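You operate a simulated robot arm through the tools that you are given. There is no shell and no other tool. Be economical: measure what you need, move in short steps, check, and stop when the job is done.

The job below is to be done with a simulated two-armed robot. You get a single attempt, and the scene is never put back.

TASK
Wipe up the spill on the top of the wire bench with the cloth and put it back.

The check looks at the end state, three seconds after you hand in, the way a careful person would. Anything else that was tipped, shoved, dropped, spilled or broken makes it a failure. Flat cloth is picked up by pressing the open fingertips on it (5 to 10 N) and closing them slowly along it; thin cloth reads only 2 to 8 mm in the jaws.

THE ROBOT
Two 7-joint arms with two-finger grippers on one trunk, on a base that drives. Base frame: it is fixed to the floor where the robot stands at the start and does not move with it; the origin is under the middle of the robot, x ahead of it, y to its left, z up; the surface under the hand at the start is at about z = 92. Units: cm, rad, N and s.
The left shoulder is at the start at [5.1, 17.5, 117.7], the right one opposite. With the tool pointing down near the work surface each hand reaches from about 24 to 86 cm from the robot's upright axis, wherever it stands, measured 20 degrees to its own side. Payload 2.94 kg a hand.
Tool frame (each hand has its own): the origin (TCP) lies between the finger pads and is the grasp point; the fingertips stand 3 cm ahead of it; z points along the fingers, y is the line along which they close. The gripper opens to 13.8 cm. The gripper's body begins 10.9 cm behind the TCP.
Orientation is that of the tool frame in the base frame, as [roll, pitch, yaw] about the fixed x, y, z axes, in that order (R = Rz(yaw) Ry(pitch) Rx(roll)). With the fingers straight down and closing along the base's y, the tool's x points along the base's -x, its y along +y and its z along -z.

THE INTERFACE
- The arms move only by the tool drive_tool. It takes "left_deltas", "right_deltas" or both (then of equal length, played together; a hand with none holds still); each is text: rows parted by semicolons, each of 7 numbers parted by spaces: the turn, a rotation vector about the base's x, y, z in rad, then the shift along the base's x, y, z in cm, then the opening in per cent of the stroke, from 0 (shut) to 100 (fully open). In form: wx wy wz tx ty tz grip; .... A call has 1 to 10 rows; each row shifts and turns the commanded pose from where the row before left it. Each row takes 0.2 s and may step no farther than 5 cm and 0.15 rad from the row before; otherwise, or with a gripper value out of range, the whole call is refused. Where a pose cannot be reached the arm comes as near as it can. A force on the tool above 40 N (or 10 N above the force at the start of the call, whichever is more), or a blocked arm, ends the call early, and 0.2 s more pass. Each finger halts on what it meets, pressing with about 21 N; the grip force reading is that of the motor and also rises with nothing between the fingers. The clock runs only during rows and for 0.2 s after the last one: add rows that do not move to give the fingers time. It gives the time, the measured TCP pose, the force on the tool (base axes), the opening and the grip force at its end, in the units of the frame above (readings bear some noise), with the torque about the TCP (base axes, N m) and any sound that the robot's microphone picked up, and new pictures: "views" is both (left out), scene, wrist or none (wrist: the cameras of the hands that moved).
- Cameras (640 x 400 px; columns grow to the right, rows downward): "scene" is now at [12.25, -1.96, 164.81]; the picture's right is [-0.22, -0.97, 0.00], its down [-0.76, 0.17, -0.63] and it looks along [0.61, -0.14, -0.78] (base axes); focal length 256 px, centre (320, 200). "left" rides on the left gripper at [7.1, -1.9, -14.6] in its tool frame; the picture's right is [0.26, 0.97, 0.00], its down [-0.85, 0.23, -0.48] and it looks along [-0.46, 0.12, 0.88] (tool axes); focal length 280 px, centre (320, 200). "right" rides on the right gripper at [7.1, 1.9, -14.6] in its tool frame; the picture's right is [-0.26, 0.97, 0.00], its down [-0.85, -0.23, -0.48] and it looks along [-0.46, -0.12, 0.88] (tool axes); focal length 280 px, centre (320, 200). There is no depth. A picture from a camera that has moved, and an enlarged one, comes with that camera's place and axes in the base frame and with its lens.
- move_column(by): slides the trunk up (or, below 0, down) by that many cm; the arms and the scene camera ride with it, the base frame stays. It gives what a move gives, with no picture.
- base_move(legs): drives the robot by 1 to 6 legs, each [ahead, turn to the left] in cm and rad, along the robot's own axes; the way and the turn of a leg run together, so that a leg with both is an arc; at most 150 cm and 3.142 rad a leg. The arms and the cameras ride along, it lands a little off, and it stops where it bumps. It gives what a move gives, and a new picture of the scene camera.
- aim_head(pan, tilt): turns the head with the scene camera to pan (to the left, within 2.094 rad either way) and tilt (down, from -0.506 to 1.204), counted from straight ahead of the robot. It gives what a move gives, and a new picture of the scene camera.
- enlarge(camera, box): a new picture of the part [left, top, right, bottom] of that camera's present view, enlarged. It takes no simulated time.
- job_done(): hands the job in; it is judged then, once.

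Work in short steps. Places have to be worked out from the pictures, the camera data and where the tool is seen: move nearer, look again, correct. Check each grasp and each placing, and mend what went wrong. You have 120 turns and 260 pictures in all, those below and enlarged ones among them. Open the grippers and draw the arms clear of the work before you hand the job in, unless the task says otherwise; then end with one line.

The tools are called after "Emit:" by a JSON object that holds its "fn" and its "kwargs". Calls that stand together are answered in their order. drive_tool: Moves the arms, as the interface text tells. Its arguments: {"type":"object","properties":{"left_deltas":{"type":"string"},"right_deltas":{"type":"string"},"views":{"type":"string","enum":["both","scene","wrist","none"]}},"required":[]} The other tools are called the same way: move_column (by) slides the trunk up or down; base_move (legs) drives the base; aim_head (pan, tilt) turns the head that bears the scene camera; enlarge (camera, box) takes an enlarged picture of a part of a camera's view; job_done () hands the job in.

At the start:

```text
time: 0.0
left_tcp_pos: [58.6, 6.52, 115.97]
left_orientation: [3.142, 0.0, -3.14]
left_force: [0.4, -0.1, -0.5]
left_ft_torque: [0.01, -0.02, -0.02]
left_width: 13.8
left_finger_force: 0.1
right_tcp_pos: [43.75, -39.49, 112.57]
right_orientation: [-3.139, 0.001, -3.14]
right_force: [-1.1, 0.4, -0.6]
right_ft_torque: [-0.02, 0.01, -0.02]
right_width: 13.83
right_finger_force: 0.1
trunk travel left (down, up): [-35.0, 38.4]
robot x, y, heading: [0.02, 0.06, 0.0]
head pan, tilt: [-0.225, 0.894]
```

scene: 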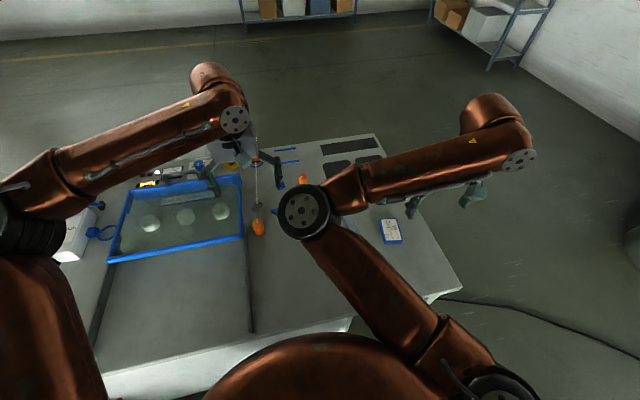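
right: 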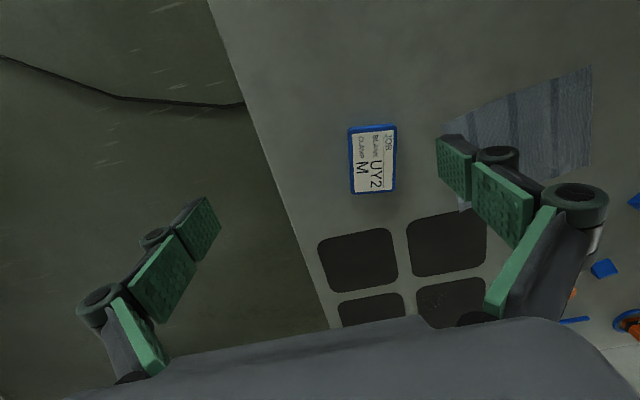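
left: 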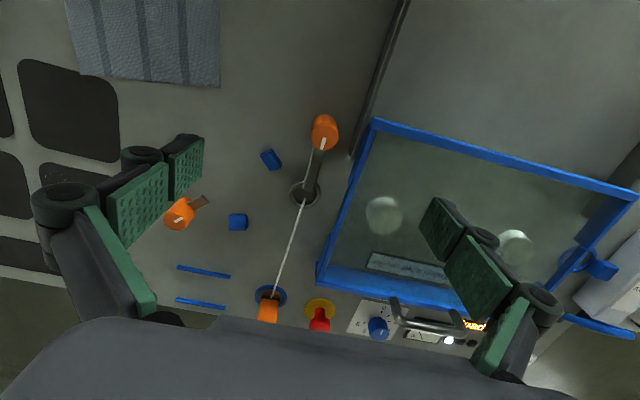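

The pictures show a bench with a striped cloth, a wire, a blue-framed panel and some controls. I'll enlarge the views to find the spill.

Emit:
{"fn": "enlarge", "kwargs": {"camera": "left", "box": [320, 0, 640, 400]}}

Emit:
{"fn": "enlarge", "kwargs": {"camera": "left", "box": [0, 0, 340, 340]}}

Emit:
{"fn": "enlarge", "kwargs": {"camera": "scene", "box": [50, 120, 470, 380]}}

```text
1.00 times, centred on (480, 200) of left (not enlarged: the box is as wide or as high as the picture)
camera zoom: at [51.57, 4.6, 130.61], right [-0.26, 0.96, 0.0], down [0.85, 0.23, 0.48], along [0.46, 0.12, -0.88], focal length 280 px, centre (160, 200)
```

zoom: 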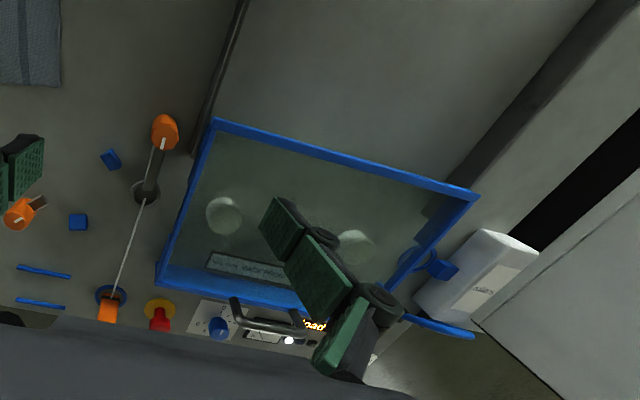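

```text
1.18 times, centred on (170, 170) of left
camera zoom: at [51.57, 4.6, 130.61], right [-0.26, 0.96, 0.0], down [0.85, 0.23, 0.48], along [0.46, 0.12, -0.88], focal length 330 px, centre (496, 235)
```

zoom: 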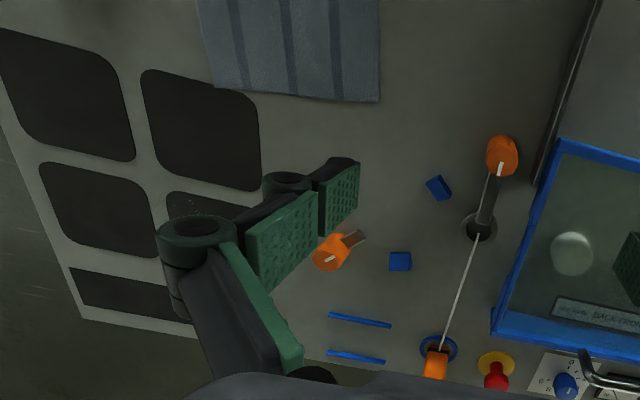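

```text
1.52 times, centred on (260, 250) of scene
camera zoom: at [12.25, -1.96, 164.81], right [-0.22, -0.97, 0.0], down [-0.76, 0.17, -0.63], along [0.61, -0.14, -0.78], focal length 390 px, centre (411, 124)
```

zoom: 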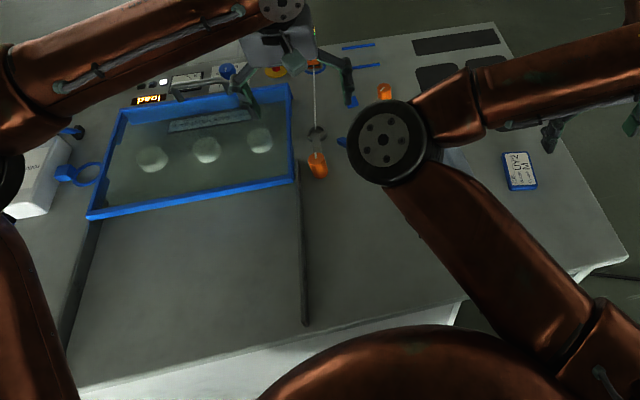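

I'll zoom on the dark panels, where faint specks show, and on the panel label.

Emit:
{"fn": "enlarge", "kwargs": {"camera": "right", "box": [300, 190, 510, 330]}}

Emit:
{"fn": "enlarge", "kwargs": {"camera": "left", "box": [340, 230, 500, 350]}}

Emit:
{"fn": "enlarge", "kwargs": {"camera": "right", "box": [320, 50, 620, 240]}}

Emit:
{"fn": "enlarge", "kwargs": {"camera": "left", "box": [0, 40, 150, 260]}}

```text
2.86 times, centred on (405, 260) of right
camera zoom: at [36.78, -37.52, 127.24], right [0.26, 0.97, 0.0], down [0.85, -0.23, 0.48], along [0.46, -0.13, -0.88], focal length 801 px, centre (77, 29)
```

zoom: 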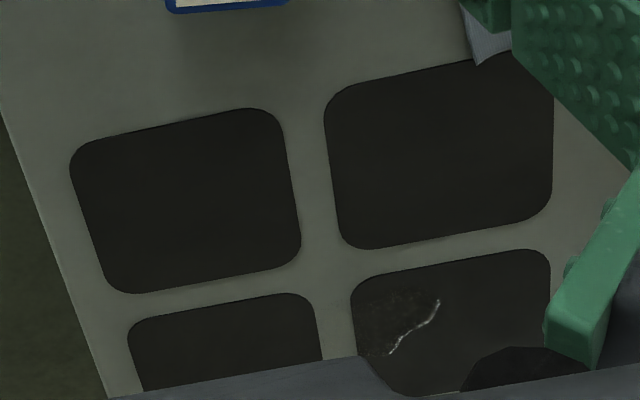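

```text
3.33 times, centred on (420, 290) of left
camera zoom: at [51.57, 4.6, 130.61], right [-0.26, 0.96, 0.0], down [0.85, 0.23, 0.48], along [0.46, 0.12, -0.88], focal length 935 px, centre (-13, -100)
```

zoom: 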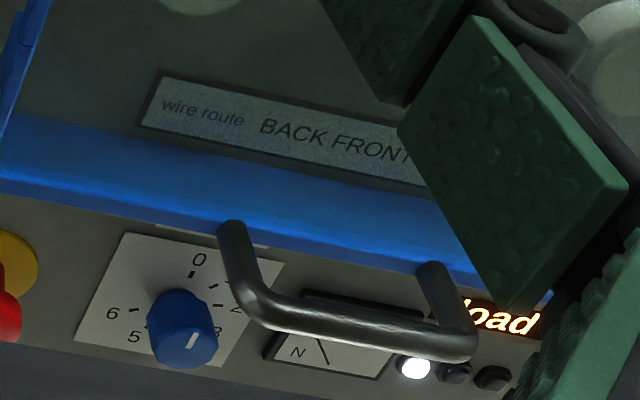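

```text
2.11 times, centred on (470, 145) of right
camera zoom: at [36.78, -37.52, 127.24], right [0.26, 0.97, 0.0], down [0.85, -0.23, 0.48], along [0.46, -0.13, -0.88], focal length 590 px, centre (4, 316)
```

zoom: 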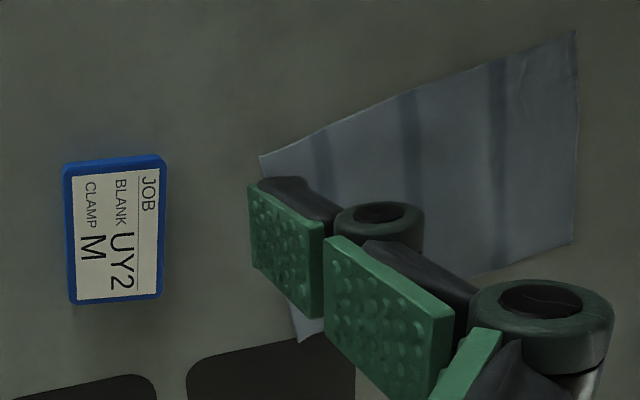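

```text
1.82 times, centred on (75, 150) of left
camera zoom: at [51.57, 4.6, 130.61], right [-0.26, 0.96, 0.0], down [0.85, 0.23, 0.48], along [0.46, 0.12, -0.88], focal length 510 px, centre (766, 291)
```

zoom: 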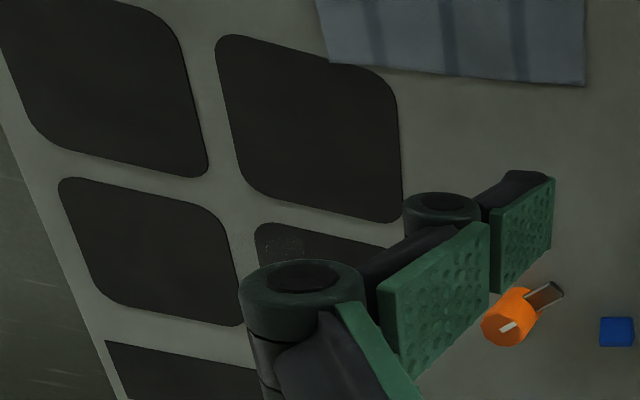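

The cloth looks to be at about (54, -15). A shiny film, probably the spill, lies on a dark pad near (80, -28). I'll move the right hand forward and up to see it better.

Emit:
{"fn": "drive_tool", "kwargs": {"right_deltas": "0 0 0 3 1 2 100; 0 0 0 4 1 2 100; 0 0 0 4 1 1 100; 0 0 0 4 1 0 100; 0 0 0 3 1 0 100", "views": "both"}}

```text
time: 1.2
left_tcp_pos: [58.66, 6.54, 115.87]
left_orientation: [3.141, 0.0, -3.142]
left_force: [-0.6, -0.4, -0.1]
left_ft_torque: [0.02, 0.01, 0.01]
left_width: 13.82
left_finger_force: 0.0
right_tcp_pos: [61.82, -35.01, 117.75]
right_orientation: [-3.14, 0.001, -3.14]
right_force: [-0.1, -0.5, 0.1]
right_ft_torque: [0.02, 0.04, 0.0]
right_width: 13.81
right_finger_force: 0.1
trunk travel left (down, up): [-35.0, 38.4]
robot x, y, heading: [-0.02, -0.31, -0.003]
head pan, tilt: [-0.225, 0.894]
camera scene: at [12.33, -1.96, 164.8], right [-0.22, -0.97, 0.0], down [-0.76, 0.17, -0.63], along [0.61, -0.14, -0.78], focal length 256 px, centre (320, 200)
camera right: at [54.88, -33.08, 132.42], right [0.26, 0.97, 0.0], down [0.85, -0.23, 0.48], along [0.46, -0.13, -0.88], focal length 280 px, centre (320, 200)
```

scene: 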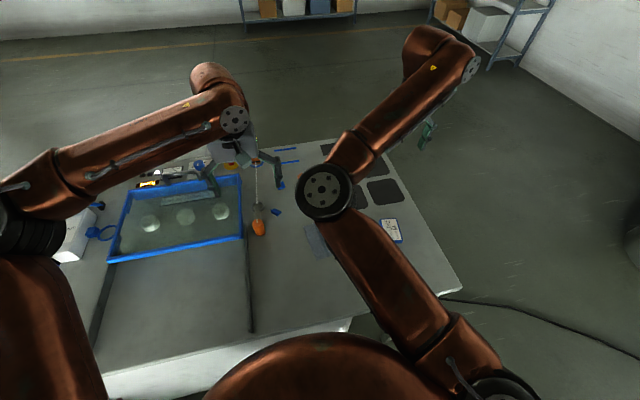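
right: 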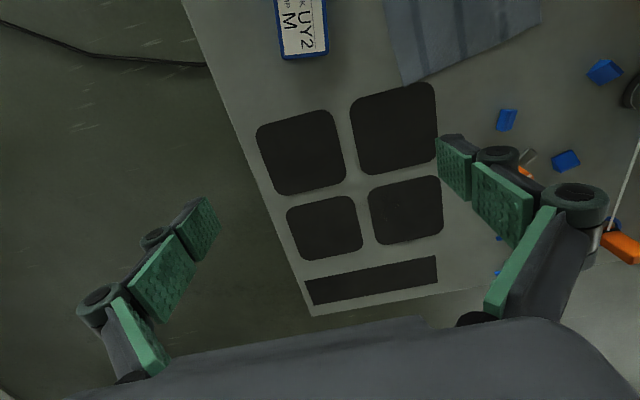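

Emit:
{"fn": "enlarge", "kwargs": {"camera": "right", "box": [240, 70, 460, 310]}}

Emit:
{"fn": "enlarge", "kwargs": {"camera": "right", "box": [350, 160, 460, 260]}}

Emit:
{"fn": "enlarge", "kwargs": {"camera": "right", "box": [340, 0, 560, 140]}}

```text
1.67 times, centred on (350, 190) of right
camera zoom: at [54.88, -33.08, 132.42], right [0.26, 0.97, 0.0], down [0.85, -0.23, 0.48], along [0.46, -0.13, -0.88], focal length 467 px, centre (270, 217)
```

zoom: 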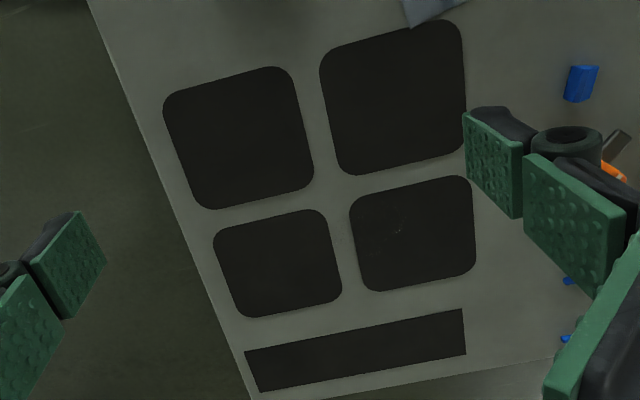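

```text
4.00 times, centred on (405, 210) of right
camera zoom: at [54.88, -33.08, 132.42], right [0.26, 0.97, 0.0], down [0.85, -0.23, 0.48], along [0.46, -0.13, -0.88], focal length 1122 px, centre (-20, 160)
```

zoom: 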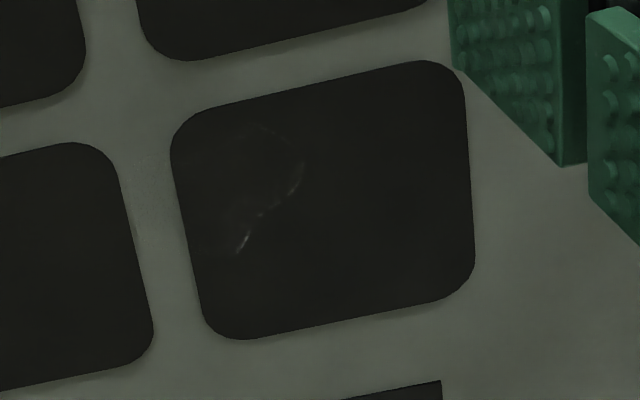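

```text
2.86 times, centred on (450, 70) of right
camera zoom: at [54.88, -33.08, 132.42], right [0.26, 0.97, 0.0], down [0.85, -0.23, 0.48], along [0.46, -0.13, -0.88], focal length 801 px, centre (-51, 571)
```

zoom: 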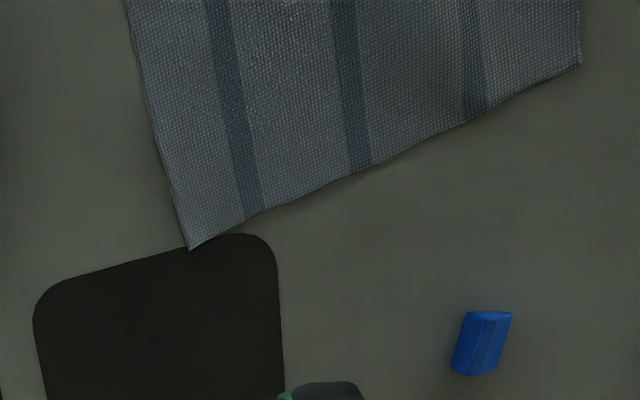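

The arc of a clear puddle's rim shows on the far pad, around (80, -30). That's at the edge of the reach, so I'll check the gap ahead of the base and look at the pads from the head.

Emit:
{"fn": "enlarge", "kwargs": {"camera": "scene", "box": [280, 120, 440, 220]}}

Emit:
{"fn": "aim_head", "kwargs": {"pan": -0.4, "tilt": 1.2}}

```text
4.00 times, centred on (360, 170) of scene
camera zoom: at [12.33, -1.96, 164.8], right [-0.22, -0.97, 0.0], down [-0.76, 0.17, -0.63], along [0.61, -0.14, -0.78], focal length 1025 px, centre (160, 320)
```

zoom: 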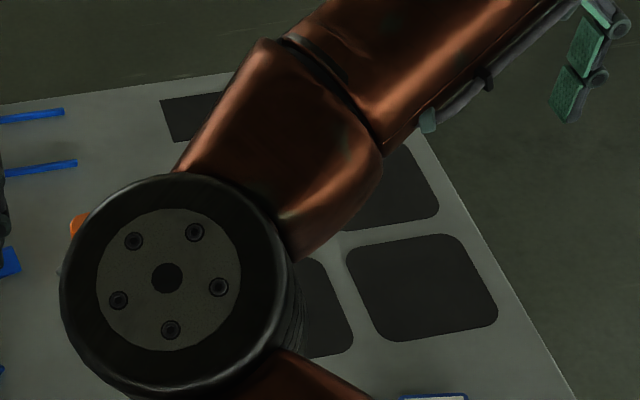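

```text
time: 2.0
left_tcp_pos: [58.51, 6.48, 115.94]
left_orientation: [3.141, -0.001, -3.139]
left_force: [0.3, 0.7, 0.1]
left_ft_torque: [0.01, -0.02, -0.02]
left_width: 13.82
left_finger_force: 0.1
right_tcp_pos: [61.74, -35.07, 117.84]
right_orientation: [-3.14, 0.0, -3.139]
right_force: [-0.3, 0.6, -0.2]
right_ft_torque: [0.0, 0.01, 0.0]
right_width: 13.8
right_finger_force: 0.2
trunk travel left (down, up): [-35.0, 38.4]
robot x, y, heading: [-0.21, 0.1, 0.003]
head pan, tilt: [-0.4, 1.201]
camera scene: at [10.03, -2.45, 162.78], right [-0.39, -0.92, 0.0], down [-0.86, 0.36, -0.36], along [0.33, -0.14, -0.93], focal length 256 px, centre (320, 200)
```

scene: 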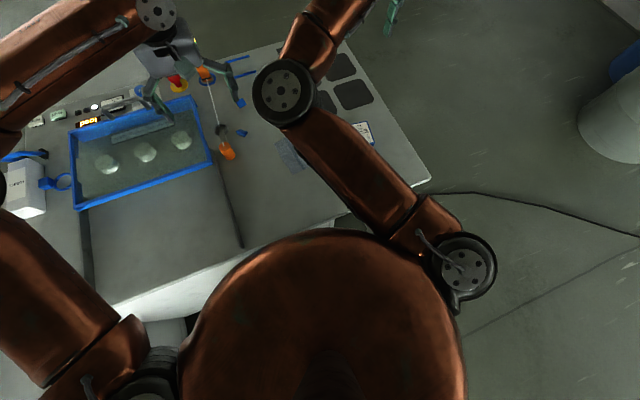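

The base has little room ahead of it, since the table edge is at x≈28. I'll test the right hand's reach over the spill at a safe height and back the left hand away.

Emit:
{"fn": "drive_tool", "kwargs": {"right_deltas": "0 0 0 4 0.8 -2 100; 0 0 0 4 0.8 -2 100; 0 0 0 4 0.8 -2 100; 0 0 0 4 0.8 -2 100; 0 0 0 4 0.8 -2 100; 0 0 0 0 0 0 100", "left_deltas": "0 0 0 -2 2 3 100; 0 0 0 -2 2 3 100; 0 0 0 -2 2 3 100; 0 0 0 -2 2 2 100; 0 0 0 -2 2 0 100; 0 0 0 0 0 0 100", "views": "wrist"}}

Emit:
{"fn": "aim_head", "kwargs": {"pan": -0.3, "tilt": 0.8}}

```text
time: 3.4
left_tcp_pos: [48.45, 16.31, 126.64]
left_orientation: [3.141, 0.0, -3.141]
left_force: [0.5, 0.1, 0.5]
left_ft_torque: [0.05, -0.01, 0.03]
left_width: 13.79
left_finger_force: 0.0
right_tcp_pos: [79.05, -31.0, 108.48]
right_orientation: [3.141, 0.0, -3.14]
right_force: [-0.3, 0.5, 0.5]
right_ft_torque: [0.03, 0.03, 0.03]
right_width: 13.8
right_finger_force: 0.1
right hand out of reach, approached as far as the arm can: row 5
trunk travel left (down, up): [-35.0, 38.4]
robot x, y, heading: [0.03, -0.11, -0.0]
head pan, tilt: [-0.4, 1.201]
camera right: at [72.06, -29.0, 123.09], right [0.26, 0.97, 0.0], down [0.85, -0.23, 0.48], along [0.46, -0.12, -0.88], focal length 280 px, centre (320, 200)
camera left: at [41.45, 14.43, 141.38], right [-0.26, 0.96, 0.0], down [0.85, 0.23, 0.48], along [0.46, 0.13, -0.88], focal length 280 px, centre (320, 200)
```

right: 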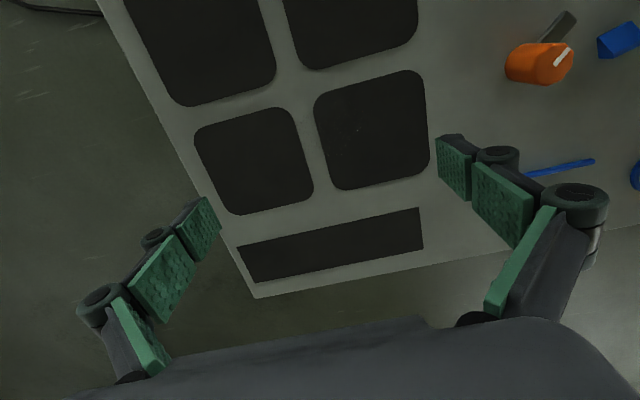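
left: 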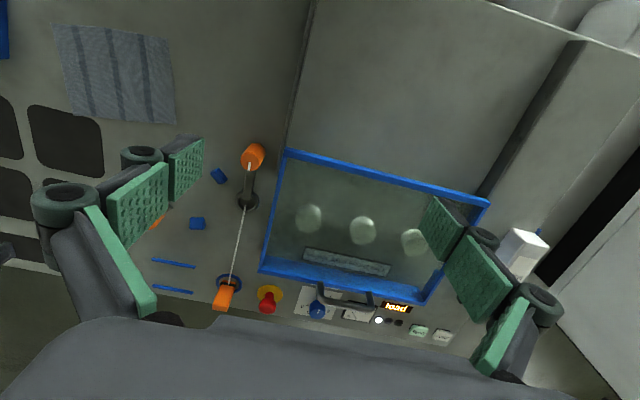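

```text
time: 4.3
left_tcp_pos: [48.44, 16.41, 126.85]
left_orientation: [-3.142, 0.001, -3.14]
left_force: [-0.8, -0.3, 0.0]
left_ft_torque: [0.01, -0.01, 0.0]
left_width: 13.82
left_finger_force: 0.0
right_tcp_pos: [78.9, -30.87, 108.54]
right_orientation: [-3.14, 0.0, -3.14]
right_force: [-0.2, -0.4, 0.2]
right_ft_torque: [0.03, 0.0, -0.01]
right_width: 13.81
right_finger_force: 0.0
trunk travel left (down, up): [-35.0, 38.4]
robot x, y, heading: [-0.17, -0.19, 0.001]
head pan, tilt: [-0.3, 0.799]
camera scene: at [12.56, -2.64, 165.55], right [-0.3, -0.96, 0.0], down [-0.69, 0.21, -0.7], along [0.67, -0.21, -0.72], focal length 256 px, centre (320, 200)
```

scene: 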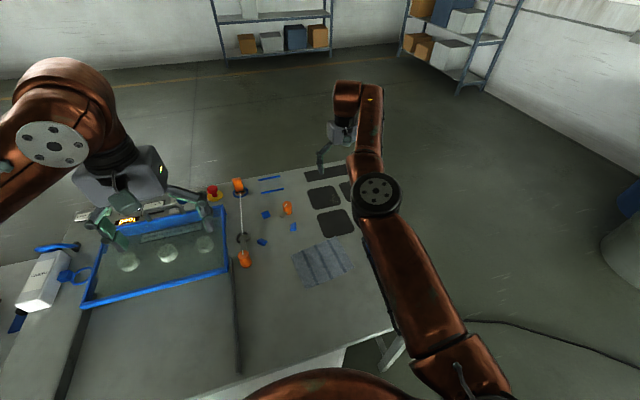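

Straight down the reach ends at x≈79, so tilting the tool forward will be needed. I'll zoom in on the spill and cloth.

Emit:
{"fn": "enlarge", "kwargs": {"camera": "right", "box": [190, 60, 440, 216]}}

Emit:
{"fn": "enlarge", "kwargs": {"camera": "scene", "box": [220, 160, 380, 300]}}

```text
2.56 times, centred on (315, 138) of right
camera zoom: at [72.0, -28.92, 123.17], right [0.26, 0.97, 0.0], down [0.85, -0.23, 0.48], along [0.46, -0.13, -0.88], focal length 718 px, centre (333, 359)
```

zoom: 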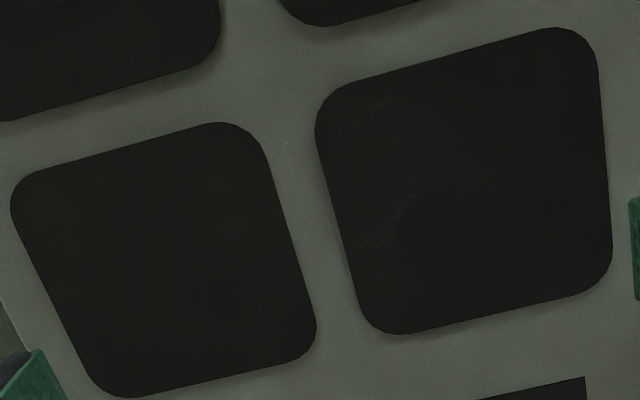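

```text
2.86 times, centred on (300, 230) of scene
camera zoom: at [12.56, -2.64, 165.55], right [-0.3, -0.96, 0.0], down [-0.69, 0.21, -0.7], along [0.67, -0.21, -0.72], focal length 732 px, centre (377, 114)
```

zoom: 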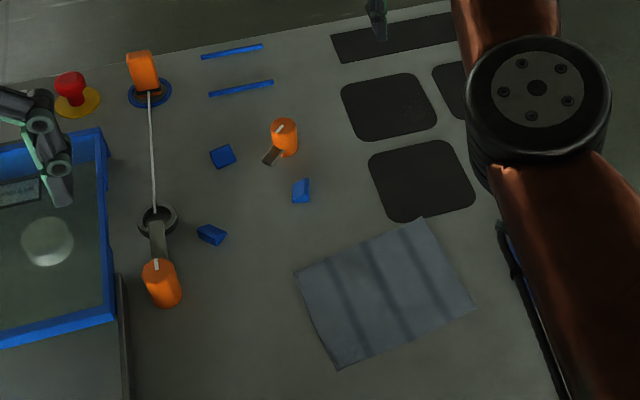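

The puddle seems to span x 76–84 and y -35 to -26. The cloth is 17×13 cm, centred at about (54.5, -16.8) and yawed by about 0.17 rad. I'll bring the right hand above the cloth's centre, with the closing line along its long side.

Emit:
{"fn": "drive_tool", "kwargs": {"right_deltas": "0 0 0.03 -4.1 2.4 0 80; 0 0 0.03 -4.1 2.4 0 60; 0 0 0.03 -4.1 2.4 0 45; 0 0 0.03 -4.1 2.4 0 45; 0 0 0.03 -4.1 2.4 -2 45; 0 0 0.018 -4.0 2.2 -3 45; 0 0 0 0 0 0 45", "views": "both"}}

```text
refused: row 5 steps farther than a row can; nothing moved
```

The step was a bit too long, so I'll split the move into more rows.

Emit:
{"fn": "drive_tool", "kwargs": {"right_deltas": "0 0 0.03 -4.1 2.4 0 80; 0 0 0.03 -4.1 2.4 0 60; 0 0 0.03 -4.1 2.4 0 45; 0 0 0.03 -4.1 2.4 0 45; 0 0 0.03 -4.1 2.4 0 45; 0 0 0.018 -4.0 2.2 0 45; 0 0 0 0 0 -3 45; 0 0 0 0 0 -2 45; 0 0 0 0 0 0 45", "views": "both"}}

```text
time: 6.3
left_tcp_pos: [48.31, 16.5, 126.78]
left_orientation: [-3.14, 0.002, -3.141]
left_force: [-0.3, 1.3, -0.7]
left_ft_torque: [-0.03, 0.02, 0.02]
left_width: 13.81
left_finger_force: 0.0
right_tcp_pos: [57.96, -20.14, 103.42]
right_orientation: [-3.137, 0.001, -2.97]
right_force: [0.1, -0.5, 1.4]
right_ft_torque: [-0.02, -0.01, 0.02]
right_width: 6.22
right_finger_force: 0.1
right hand out of reach, approached as far as the arm can: row 4, 5
trunk travel left (down, up): [-35.0, 38.4]
robot x, y, heading: [-0.2, -0.07, 0.002]
head pan, tilt: [-0.3, 0.799]
camera scene: at [12.47, -2.5, 165.57], right [-0.3, -0.96, 0.0], down [-0.69, 0.21, -0.7], along [0.67, -0.21, -0.72], focal length 256 px, centre (320, 200)
camera right: at [50.74, -19.52, 118.04], right [0.09, 1.0, 0.0], down [0.87, -0.08, 0.48], along [0.48, -0.05, -0.88], focal length 280 px, centre (320, 200)
```

scene: 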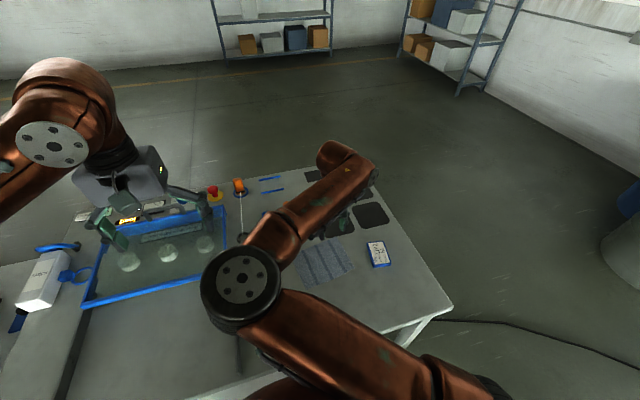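
right: 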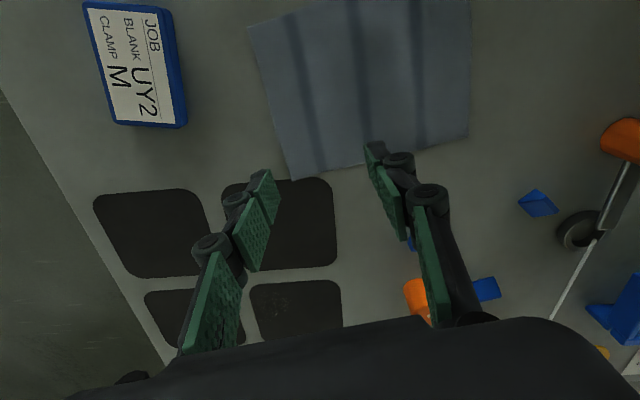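

The hand is at (58, -20), short of the cloth centre because of the reach limits, so I'll shift it. I'll also zoom on the spill from this view.

Emit:
{"fn": "enlarge", "kwargs": {"camera": "right", "box": [220, 260, 360, 350]}}

Emit:
{"fn": "drive_tool", "kwargs": {"right_deltas": "0 0 0 -1.8 1.8 0 45; 0 0 0 -1.6 1.7 0 45; 0 0 0 0 0 -2 45; 0 0 0 0 0 -2 45; 0 0 0 0 0 -2 45; 0 0 0 0 0 0 45", "views": "wrist"}}

```text
4.44 times, centred on (290, 305) of right
camera zoom: at [50.74, -19.52, 118.04], right [0.09, 1.0, 0.0], down [0.87, -0.08, 0.48], along [0.48, -0.05, -0.88], focal length 1246 px, centre (453, -267)
```

zoom: 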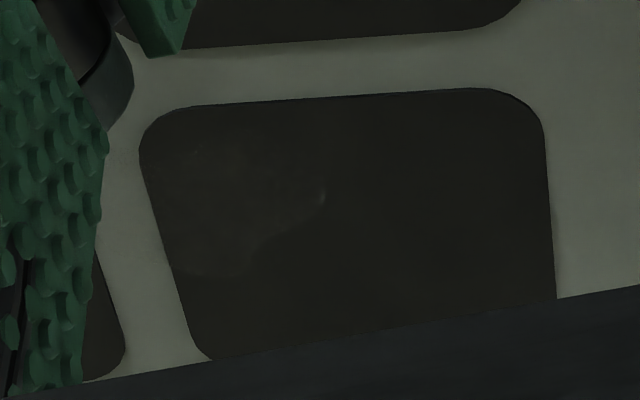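

```text
time: 7.7
left_tcp_pos: [48.28, 16.38, 126.84]
left_orientation: [-3.138, -0.002, -3.141]
left_force: [0.4, -0.6, 0.9]
left_ft_torque: [0.0, -0.01, -0.02]
left_width: 13.82
left_finger_force: 0.1
right_tcp_pos: [55.06, -16.85, 97.69]
right_orientation: [-3.141, 0.001, -2.973]
right_force: [-0.4, 0.5, -0.3]
right_ft_torque: [-0.01, -0.01, 0.03]
right_width: 6.26
right_finger_force: 0.0
trunk travel left (down, up): [-35.0, 38.4]
robot x, y, heading: [0.02, 0.29, 0.004]
head pan, tilt: [-0.3, 0.799]
camera right: at [47.86, -16.16, 112.26], right [0.09, 1.0, 0.0], down [0.88, -0.08, 0.48], along [0.47, -0.05, -0.88], focal length 280 px, centre (320, 200)
```

right: 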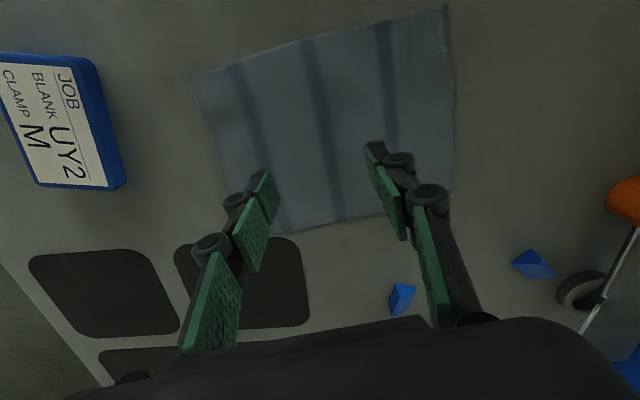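

The tips are about 2.5 cm above the cloth centre. I'll go down slowly until they make contact.

Emit:
{"fn": "drive_tool", "kwargs": {"right_deltas": "0 0 0 0 0 -1 45; 0 0 0 0 0 -0.7 45; 0 0 0 0 0 -0.5 45; 0 0 0 0 0 0 45", "views": "none"}}

```text
time: 8.7
left_tcp_pos: [48.5, 16.42, 126.81]
left_orientation: [-3.142, 0.0, -3.14]
left_force: [1.0, -0.2, 0.1]
left_ft_torque: [-0.01, -0.03, 0.01]
left_width: 13.84
left_finger_force: 0.2
right_tcp_pos: [55.59, -17.43, 95.59]
right_orientation: [-3.141, -0.001, -2.97]
right_force: [-0.5, 0.0, 0.4]
right_ft_torque: [0.04, -0.02, 0.0]
right_width: 6.22
right_finger_force: 0.2
right hand out of reach, approached as far as the arm can: row 1, 3
trunk travel left (down, up): [-35.0, 38.4]
robot x, y, heading: [0.57, 0.25, -0.001]
head pan, tilt: [-0.3, 0.799]
```

No contact yet at 95.6. I'll go lower in small steps.

Emit:
{"fn": "drive_tool", "kwargs": {"right_deltas": "0 0 0 0 0 -0.4 45; 0 0 0 0 0 -0.4 45; 0 0 0 0 0 0 45", "views": "none"}}

```text
time: 9.5
left_tcp_pos: [48.36, 16.41, 126.81]
left_orientation: [-3.139, 0.0, -3.141]
left_force: [0.2, 0.1, 0.0]
left_ft_torque: [0.01, 0.02, 0.02]
left_width: 13.83
left_finger_force: 0.1
right_tcp_pos: [55.81, -17.47, 94.96]
right_orientation: [-3.141, 0.001, -2.972]
right_force: [-1.1, 0.2, 2.3]
right_ft_torque: [0.04, 0.0, 0.05]
right_width: 6.21
right_finger_force: 0.2
trunk travel left (down, up): [-35.0, 38.4]
robot x, y, heading: [0.27, 0.15, -0.004]
head pan, tilt: [-0.3, 0.799]
```

Contact has begun at 2.3 N. I'll press a bit further.

Emit:
{"fn": "drive_tool", "kwargs": {"right_deltas": "0 0 0 0 0 -0.2 45; 0 0 0 0 0 -0.1 45; 0 0 0 0 0 0 45", "views": "wrist"}}

```text
time: 10.3
left_tcp_pos: [48.35, 16.49, 126.86]
left_orientation: [-3.138, 0.0, -3.139]
left_force: [0.7, -0.3, -0.9]
left_ft_torque: [0.01, -0.03, 0.02]
left_width: 13.81
left_finger_force: 0.2
right_tcp_pos: [55.64, -17.67, 95.0]
right_orientation: [-3.139, 0.004, -2.972]
right_force: [1.6, 0.8, 14.4]
right_ft_torque: [0.22, -0.03, -0.05]
right_width: 6.33
right_finger_force: 1.3
right hand out of reach, approached as far as the arm can: row 1
trunk travel left (down, up): [-35.0, 38.4]
robot x, y, heading: [-0.04, -0.18, -0.0]
head pan, tilt: [-0.3, 0.799]
camera right: at [48.49, -16.96, 109.56], right [0.09, 1.0, 0.0], down [0.87, -0.08, 0.48], along [0.48, -0.05, -0.88], focal length 280 px, centre (320, 200)
```

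right: 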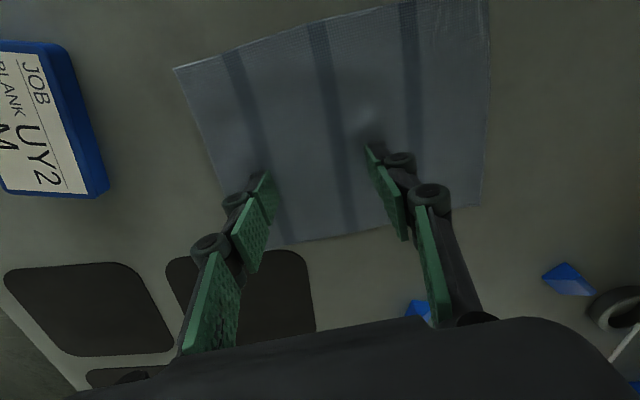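

It reads 14 N, slightly too much. I'll ease up by 0.1 cm and close slowly.

Emit:
{"fn": "drive_tool", "kwargs": {"right_deltas": "0 0 0 0 0 -0.0 45; 0 0 0 0 0 0.1 45; 0 0 0 0 0 0 41; 0 0 0 0 0 0 37; 0 0 0 0 0 0 33; 0 0 0 0 0 0 29; 0 0 0 0 0 0 25", "views": "wrist"}}

```text
time: 11.9
left_tcp_pos: [48.2, 16.6, 126.87]
left_orientation: [-3.14, 0.003, -3.14]
left_force: [1.0, 0.6, 0.8]
left_ft_torque: [0.01, 0.02, -0.01]
left_width: 13.81
left_finger_force: 0.1
right_tcp_pos: [55.6, -17.7, 95.08]
right_orientation: [-3.139, 0.005, -2.971]
right_force: [0.2, 1.6, 30.1]
right_ft_torque: [0.24, 0.03, -0.06]
right_width: 3.58
right_finger_force: 0.6
trunk travel left (down, up): [-35.0, 38.4]
robot x, y, heading: [0.25, 0.05, -0.001]
head pan, tilt: [-0.3, 0.799]
camera right: at [48.37, -16.89, 109.64], right [0.09, 1.0, 0.0], down [0.87, -0.08, 0.48], along [0.48, -0.05, -0.88], focal length 280 px, centre (320, 200)
```

right: 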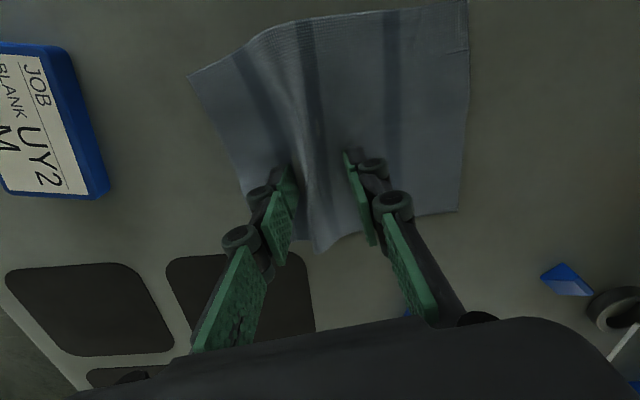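

The fold is forming nicely, but the force rose to 30 N. I'll ease up a little while closing the rest of the way.

Emit:
{"fn": "drive_tool", "kwargs": {"right_deltas": "0 0 0 0 0 0.15 23; 0 0 0 0 0 0.1 20; 0 0 0 0 0 0 17", "views": "none"}}

```text
time: 12.7
left_tcp_pos: [48.31, 16.47, 126.79]
left_orientation: [-3.139, 0.0, -3.14]
left_force: [-0.1, 1.4, -0.1]
left_ft_torque: [0.02, 0.0, -0.04]
left_width: 13.8
left_finger_force: 0.1
right_tcp_pos: [55.49, -17.55, 95.01]
right_orientation: [3.141, -0.001, -2.97]
right_force: [0.7, 1.7, 14.5]
right_ft_torque: [0.16, 0.0, 0.03]
right_width: 2.38
right_finger_force: 0.6
trunk travel left (down, up): [-35.0, 38.4]
robot x, y, heading: [0.17, 0.37, 0.003]
head pan, tilt: [-0.3, 0.799]
```

It now reads 14.5 N. I'll keep closing.

Emit:
{"fn": "drive_tool", "kwargs": {"right_deltas": "0 0 0 0 0 0.1 13; 0 0 0 0 0 0.05 9; 0 0 0 0 0 0.05 5; 0 0 0 0 0 0 0; 0 0 0 0 0 0 0; 0 0 0 0 0 0 0", "views": "wrist"}}

```text
time: 14.1
left_tcp_pos: [48.49, 16.44, 126.84]
left_orientation: [-3.14, 0.002, -3.139]
left_force: [-0.2, 0.3, 0.1]
left_ft_torque: [0.01, 0.02, -0.02]
left_width: 13.82
left_finger_force: 0.0
right_tcp_pos: [55.65, -17.77, 95.36]
right_orientation: [-3.141, 0.001, -2.972]
right_force: [0.3, 0.2, -0.4]
right_ft_torque: [0.07, 0.04, -0.03]
right_width: 0.34
right_finger_force: 28.6
trunk travel left (down, up): [-35.0, 38.4]
robot x, y, heading: [-0.05, 0.01, -0.001]
head pan, tilt: [-0.3, 0.799]
camera right: at [48.46, -16.96, 109.93], right [0.09, 1.0, 0.0], down [0.88, -0.08, 0.48], along [0.47, -0.05, -0.88], focal length 280 px, centre (320, 200)
```

right: 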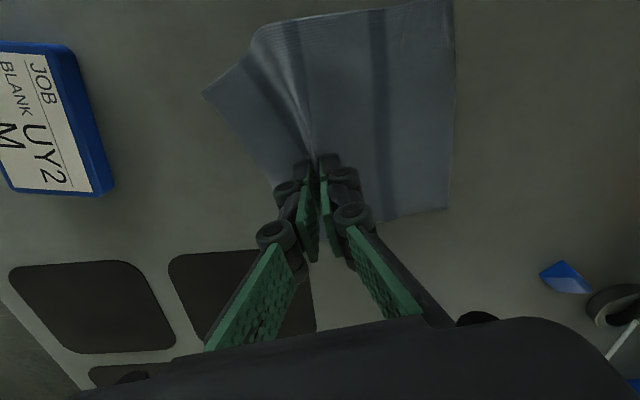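

The width reads 3.4 mm, so the cloth is pinched. I'll lift it and check.

Emit:
{"fn": "drive_tool", "kwargs": {"right_deltas": "0 0 0 0 0 2 0; 0 0 0 0 0 3 0; 0 0 0 0 0 4 0; 0 0 0 0 0 4 0; 0 0 0 0 0 0 0", "views": "both"}}

```text
time: 15.3
left_tcp_pos: [48.45, 16.35, 126.78]
left_orientation: [3.141, -0.001, -3.141]
left_force: [0.5, 0.1, -0.4]
left_ft_torque: [-0.02, 0.02, 0.0]
left_width: 13.8
left_finger_force: 0.1
right_tcp_pos: [55.7, -17.85, 108.09]
right_orientation: [-3.139, 0.001, -2.971]
right_force: [0.3, 0.2, 2.9]
right_ft_torque: [-0.02, 0.04, 0.02]
right_width: 0.16
right_finger_force: 23.7
trunk travel left (down, up): [-35.0, 38.4]
robot x, y, heading: [-0.19, 0.52, 0.002]
head pan, tilt: [-0.3, 0.799]
camera scene: at [12.6, -2.62, 165.54], right [-0.3, -0.96, 0.0], down [-0.69, 0.21, -0.7], along [0.67, -0.21, -0.72], focal length 256 px, centre (320, 200)
camera right: at [48.55, -17.14, 122.76], right [0.09, 1.0, 0.0], down [0.88, -0.08, 0.48], along [0.47, -0.05, -0.88], focal length 280 px, centre (320, 200)
```

scene: 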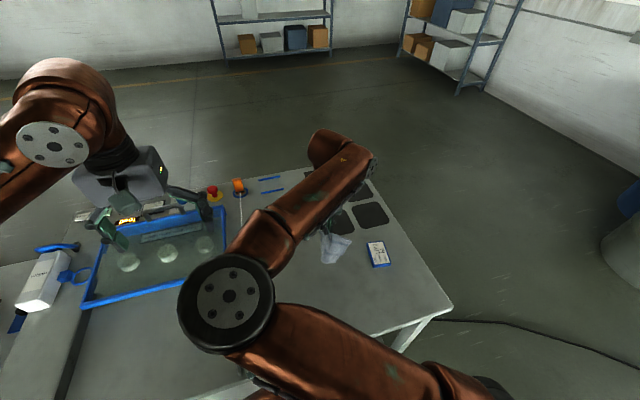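
right: 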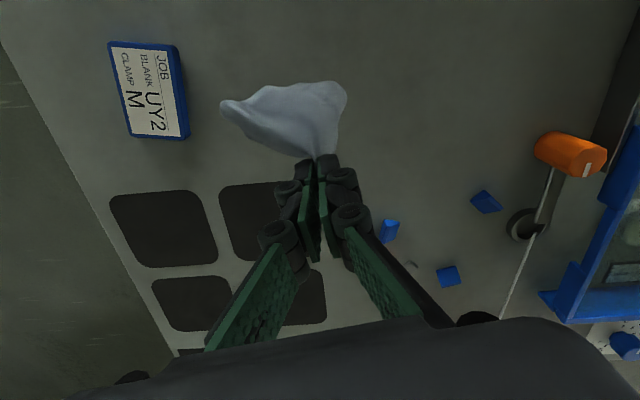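

The cloth is held and hanging. I'll carry it over to the spill, tilting the tool forward to gain reach.

Emit:
{"fn": "drive_tool", "kwargs": {"right_deltas": "0 -0.05 0 3.5 -2 0.5 0; 0 -0.06 0 3.5 -2 0.5 0; 0 -0.06 0 3.5 -2 0 0; 0 -0.06 0 3.5 -2 0 0; 0 -0.06 0 3.5 -2 0 0; 0 -0.06 0 3.0 -2 0 0; 0 0 0 1.5 -1 0 0; 0 0 0 0 0 0 0", "views": "both"}}

```text
time: 17.1
left_tcp_pos: [48.43, 16.46, 126.84]
left_orientation: [-3.14, 0.001, -3.14]
left_force: [-0.3, -1.0, 0.5]
left_ft_torque: [-0.03, -0.01, -0.02]
left_width: 13.83
left_finger_force: 0.1
right_tcp_pos: [77.64, -30.74, 109.14]
right_orientation: [-3.079, 0.345, -2.961]
right_force: [-0.5, 2.2, 0.2]
right_ft_torque: [0.07, 0.01, -0.01]
right_width: 0.33
right_finger_force: 29.2
trunk travel left (down, up): [-35.0, 38.4]
robot x, y, heading: [0.36, 0.03, 0.004]
head pan, tilt: [-0.3, 0.799]
camera scene: at [12.53, -2.61, 165.56], right [-0.3, -0.96, 0.0], down [-0.69, 0.21, -0.7], along [0.67, -0.21, -0.72], focal length 256 px, centre (320, 200)
camera right: at [65.89, -29.97, 120.29], right [0.09, 1.0, 0.03], down [0.66, -0.08, 0.75], along [0.75, -0.05, -0.66], focal length 280 px, centre (320, 200)
```

scene: 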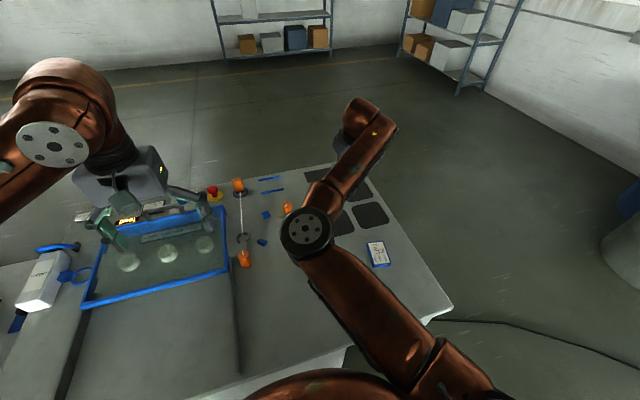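
right: 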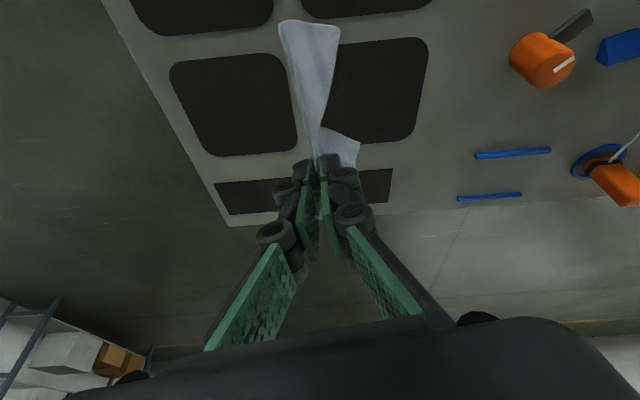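

I'm above the spill with the cloth hanging. I'll lower it onto the surface and finish slowly.

Emit:
{"fn": "drive_tool", "kwargs": {"right_deltas": "0 0 0 0 0 -3.5 0; 0 0 0 0 0 -3.5 0; 0 0 0 0 0 -2.5 0; 0 0 0 0 0 -1.5 0; 0 0 0 0 0 -1.0 0; 0 0 0 0 0 -0.5 0; 0 0 0 0 0 0 0", "views": "wrist"}}

```text
time: 18.7
left_tcp_pos: [48.39, 16.55, 126.8]
left_orientation: [-3.141, 0.001, 3.141]
left_force: [-0.2, 0.3, -0.8]
left_ft_torque: [-0.01, -0.04, -0.01]
left_width: 13.79
left_finger_force: 0.0
right_tcp_pos: [77.48, -30.76, 96.69]
right_orientation: [-3.079, 0.344, -2.96]
right_force: [-0.7, 0.2, 1.3]
right_ft_torque: [-0.01, -0.05, 0.0]
right_width: 0.05
right_finger_force: 15.0
trunk travel left (down, up): [-35.0, 38.4]
robot x, y, heading: [-0.51, 0.09, -0.0]
head pan, tilt: [-0.3, 0.799]
camera right: at [65.82, -29.95, 107.91], right [0.09, 1.0, 0.03], down [0.66, -0.08, 0.75], along [0.75, -0.05, -0.66], focal length 280 px, centre (320, 200)
```

right: 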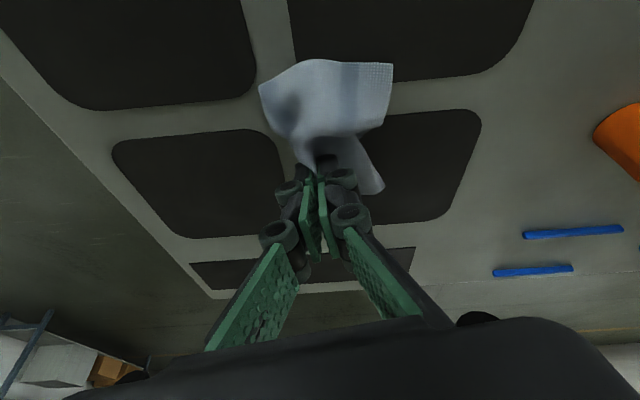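

The cloth is bunching on the surface. I'll press down to light contact.

Emit:
{"fn": "drive_tool", "kwargs": {"right_deltas": "0 0 0 0 0 -0.5 0; 0 0 0 0 0 -0.4 0; 0 0 0 0 0 -0.2 0; 0 0 0 0 0 0 0", "views": "none"}}

```text
time: 19.7
left_tcp_pos: [48.36, 16.58, 126.88]
left_orientation: [-3.139, 0.001, -3.139]
left_force: [-0.3, 0.7, 0.6]
left_ft_torque: [-0.04, 0.01, 0.02]
left_width: 13.81
left_finger_force: 0.1
right_tcp_pos: [77.57, -30.76, 95.56]
right_orientation: [-3.078, 0.346, -2.96]
right_force: [-0.9, 1.2, 0.6]
right_ft_torque: [0.35, -0.06, 0.05]
right_width: 0.06
right_finger_force: 14.5
trunk travel left (down, up): [-35.0, 38.4]
robot x, y, heading: [-0.2, 0.05, 0.001]
head pan, tilt: [-0.3, 0.799]
```

Emit:
{"fn": "drive_tool", "kwargs": {"right_deltas": "0 0 0 0 0 -0.2 0; 0 0 0 0 0 -0.15 0; 0 0 0 0 0 0 0", "views": "wrist"}}

```text
time: 20.5
left_tcp_pos: [48.34, 16.44, 126.88]
left_orientation: [-3.138, -0.001, -3.139]
left_force: [-0.1, 0.1, 0.6]
left_ft_torque: [0.03, 0.04, 0.03]
left_width: 13.82
left_finger_force: 0.1
right_tcp_pos: [77.56, -30.81, 95.26]
right_orientation: [-3.078, 0.345, -2.96]
right_force: [0.6, 0.1, -0.1]
right_ft_torque: [0.06, 0.14, -0.01]
right_width: 0.54
right_finger_force: 28.2
trunk travel left (down, up): [-35.0, 38.4]
robot x, y, heading: [-0.09, -0.29, -0.002]
head pan, tilt: [-0.3, 0.799]
camera right: at [65.78, -30.0, 106.49], right [0.09, 1.0, 0.03], down [0.66, -0.08, 0.75], along [0.75, -0.05, -0.66], focal length 280 px, centre (320, 200)
```

right: 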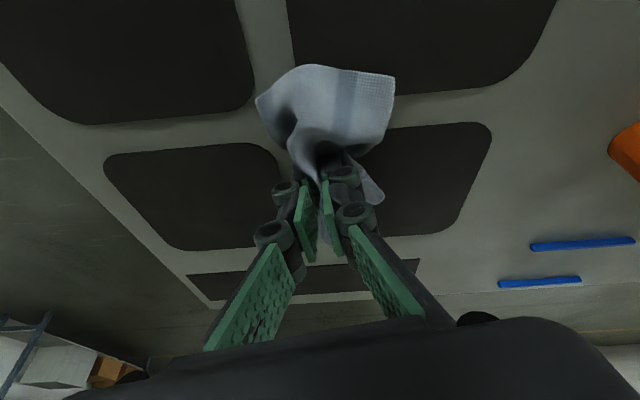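

One step more should bring firm contact.

Emit:
{"fn": "drive_tool", "kwargs": {"right_deltas": "0 0 0 0 0 -0.2 0; 0 0 0 0 0 -0.1 0; 0 0 0 0 0 0 0", "views": "none"}}

```text
time: 21.3
left_tcp_pos: [48.32, 16.56, 126.88]
left_orientation: [-3.141, -0.002, -3.14]
left_force: [-0.6, -0.9, -0.1]
left_ft_torque: [0.01, 0.01, 0.05]
left_width: 13.82
left_finger_force: 0.1
right_tcp_pos: [77.5, -30.74, 95.14]
right_orientation: [-3.078, 0.346, -2.96]
right_force: [-0.4, 0.7, 8.5]
right_ft_torque: [0.27, 0.07, 0.05]
right_width: 0.44
right_finger_force: 27.6
trunk travel left (down, up): [-35.0, 38.4]
robot x, y, heading: [-0.13, -0.06, 0.001]
head pan, tilt: [-0.3, 0.799]
```

Contact is at 8.5 N. I'll start wiping with strokes along y, stepping outward in x.

Emit:
{"fn": "drive_tool", "kwargs": {"right_deltas": "0 0 0 -1 1 0 0; 0 0 0 -0.5 2 0 0; 0 0 0 0 2 0 0; 0 0 0 0.5 0 0 0; 0 0 0 0.5 -2 0 0; 0 0 0 0 -2 0 0; 0 0 0 0 -2 0 0; 0 0 0 0 -2 0 0; 0 0 0 0 -2 0 0; 0 0 0 0 0 0 0", "views": "wrist"}}

```text
time: 23.5
left_tcp_pos: [48.23, 16.44, 126.81]
left_orientation: [-3.14, -0.001, -3.141]
left_force: [0.2, 0.1, -0.3]
left_ft_torque: [-0.04, -0.03, 0.03]
left_width: 13.82
left_finger_force: 0.0
right_tcp_pos: [77.15, -35.73, 95.17]
right_orientation: [-3.078, 0.344, -2.961]
right_force: [0.9, -0.9, 1.8]
right_ft_torque: [0.02, 0.03, 0.01]
right_width: 0.38
right_finger_force: 27.2
trunk travel left (down, up): [-35.0, 38.4]
robot x, y, heading: [-0.18, 0.12, -0.001]
head pan, tilt: [-0.3, 0.799]
camera right: at [65.31, -34.96, 106.34], right [0.09, 1.0, 0.03], down [0.66, -0.08, 0.75], along [0.75, -0.05, -0.66], focal length 280 px, centre (320, 200)
```

right: 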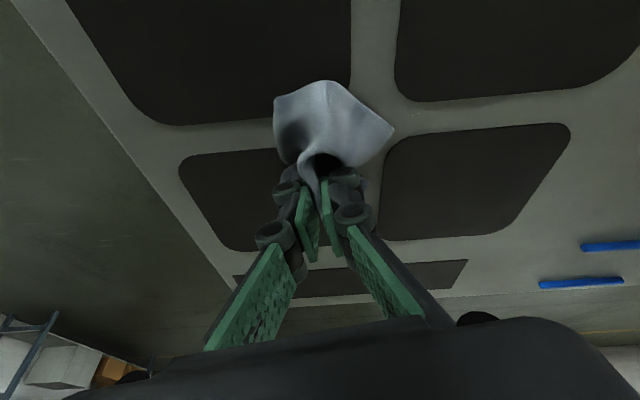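

The force has dropped to about 2 N, so I'll press 0.1 cm more and continue with the next strokes.

Emit:
{"fn": "drive_tool", "kwargs": {"right_deltas": "0 0 0 1.3 0 -0.12 0; 0 0 0 0 2 0 0; 0 0 0 0 2 0 0; 0 0 0 0 2 0 0; 0 0 0 0 2 0 0; 0 0 0 0 2 0 0; 0 0 0 1.3 0 0 0; 0 0 0 0 -2 0 0; 0 0 0 0 -2 0 0; 0 0 0 0 -2 0 0", "views": "none"}}

Emit:
{"fn": "drive_tool", "kwargs": {"right_deltas": "0 0 0 0 -2 0 0; 0 0 0 0 -2 0 0; 0 0 0 1.3 0 0 0; 0 0 0 0 2 0 0; 0 0 0 0 2 0 0; 0 0 0 0 2 0 0; 0 0 0 0 2 0 0; 0 0 0 0 2 0 0; 0 0 0 0 0 0 0", "views": "wrist"}}

```text
time: 25.7
left_tcp_pos: [48.24, 16.28, 126.93]
left_orientation: [-3.14, 0.002, -3.141]
left_force: [-0.7, 0.4, 0.6]
left_ft_torque: [-0.01, 0.01, -0.03]
left_width: 13.81
left_finger_force: 0.1
right_tcp_pos: [79.82, -31.76, 95.02]
right_orientation: [-3.075, 0.349, -2.959]
right_force: [-2.9, -0.9, 21.1]
right_ft_torque: [0.79, 0.08, 0.17]
right_width: 0.38
right_finger_force: 27.4
trunk travel left (down, up): [-35.0, 38.4]
robot x, y, heading: [-0.27, -0.12, -0.002]
head pan, tilt: [-0.3, 0.799]
```

```text
time: 27.7
left_tcp_pos: [48.19, 16.51, 126.87]
left_orientation: [-3.14, 0.002, -3.14]
left_force: [-0.2, 0.6, -0.2]
left_ft_torque: [-0.01, 0.0, -0.01]
left_width: 13.81
left_finger_force: 0.1
right_tcp_pos: [80.96, -25.53, 95.03]
right_orientation: [-3.079, 0.348, -2.957]
right_force: [0.9, 1.3, 12.0]
right_ft_torque: [0.38, 0.11, 0.06]
right_width: 0.47
right_finger_force: 25.2
trunk travel left (down, up): [-35.0, 38.4]
robot x, y, heading: [-0.17, 0.04, -0.001]
head pan, tilt: [-0.3, 0.799]
camera right: at [69.21, -24.85, 106.22], right [0.09, 1.0, 0.03], down [0.66, -0.08, 0.75], along [0.75, -0.04, -0.66], focal length 280 px, centre (320, 200)
```

right: 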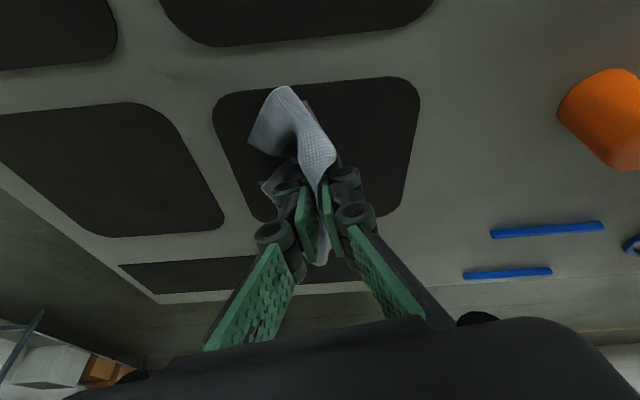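

The force is good. I'll continue the outer strokes.

Emit:
{"fn": "drive_tool", "kwargs": {"right_deltas": "0 0 0 1.2 0 0 0; 0 0 0 0 -2 0 0; 0 0 0 0 -2 0 0; 0 0 0 0 -2 0 0; 0 0 0 0 -2 0 0; 0 0 0 0 -2 0 0; 0 0 0 1.2 0 0 0; 0 0 0 0 2 0 0; 0 0 0 0 2 0 0; 0 0 0 0 2 0 0", "views": "none"}}

Emit:
{"fn": "drive_tool", "kwargs": {"right_deltas": "0 0 0 0 2 0 0; 0 0 0 0 2 0 0; 0 0 0 -1.7 -1 0 0; 0 0 0 -2 -1 0 0; 0 0 0 -2 0 0 0; 0 0 0 1 -1 0 0; 0 0 0 2 0 0 0; 0 0 0 2 0 0 0; 0 0 0 0 -1.5 0 0; 0 0 0 -2 0 0 0", "views": "wrist"}}

```text
time: 29.9
left_tcp_pos: [48.32, 16.46, 126.83]
left_orientation: [-3.14, 0.002, -3.138]
left_force: [0.3, 0.3, 0.0]
left_ft_torque: [-0.01, 0.01, 0.04]
left_width: 13.8
left_finger_force: 0.0
right_tcp_pos: [83.49, -29.62, 95.0]
right_orientation: [-3.08, 0.346, -2.958]
right_force: [-1.3, 0.5, 14.6]
right_ft_torque: [0.14, -0.03, 0.02]
right_width: 0.51
right_finger_force: 24.0
trunk travel left (down, up): [-35.0, 38.4]
robot x, y, heading: [0.16, -0.33, 0.003]
head pan, tilt: [-0.3, 0.799]
```

```text
time: 32.1
left_tcp_pos: [48.23, 16.53, 126.86]
left_orientation: [-3.14, 0.0, -3.14]
left_force: [0.1, -1.1, 0.5]
left_ft_torque: [0.01, -0.02, 0.02]
left_width: 13.8
left_finger_force: 0.1
right_tcp_pos: [80.66, -30.18, 95.0]
right_orientation: [-3.077, 0.345, -2.96]
right_force: [0.0, 0.9, 13.6]
right_ft_torque: [-0.3, -0.17, -0.06]
right_width: 0.15
right_finger_force: 17.7
trunk travel left (down, up): [-35.0, 38.4]
robot x, y, heading: [-0.05, 0.19, 0.004]
head pan, tilt: [-0.3, 0.799]
camera right: at [68.89, -29.41, 106.18], right [0.09, 1.0, 0.03], down [0.66, -0.08, 0.75], along [0.75, -0.05, -0.66], focal length 280 px, centre (320, 200)
```

right: 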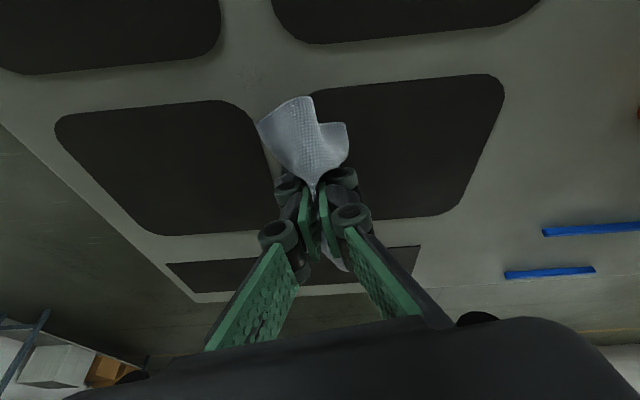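

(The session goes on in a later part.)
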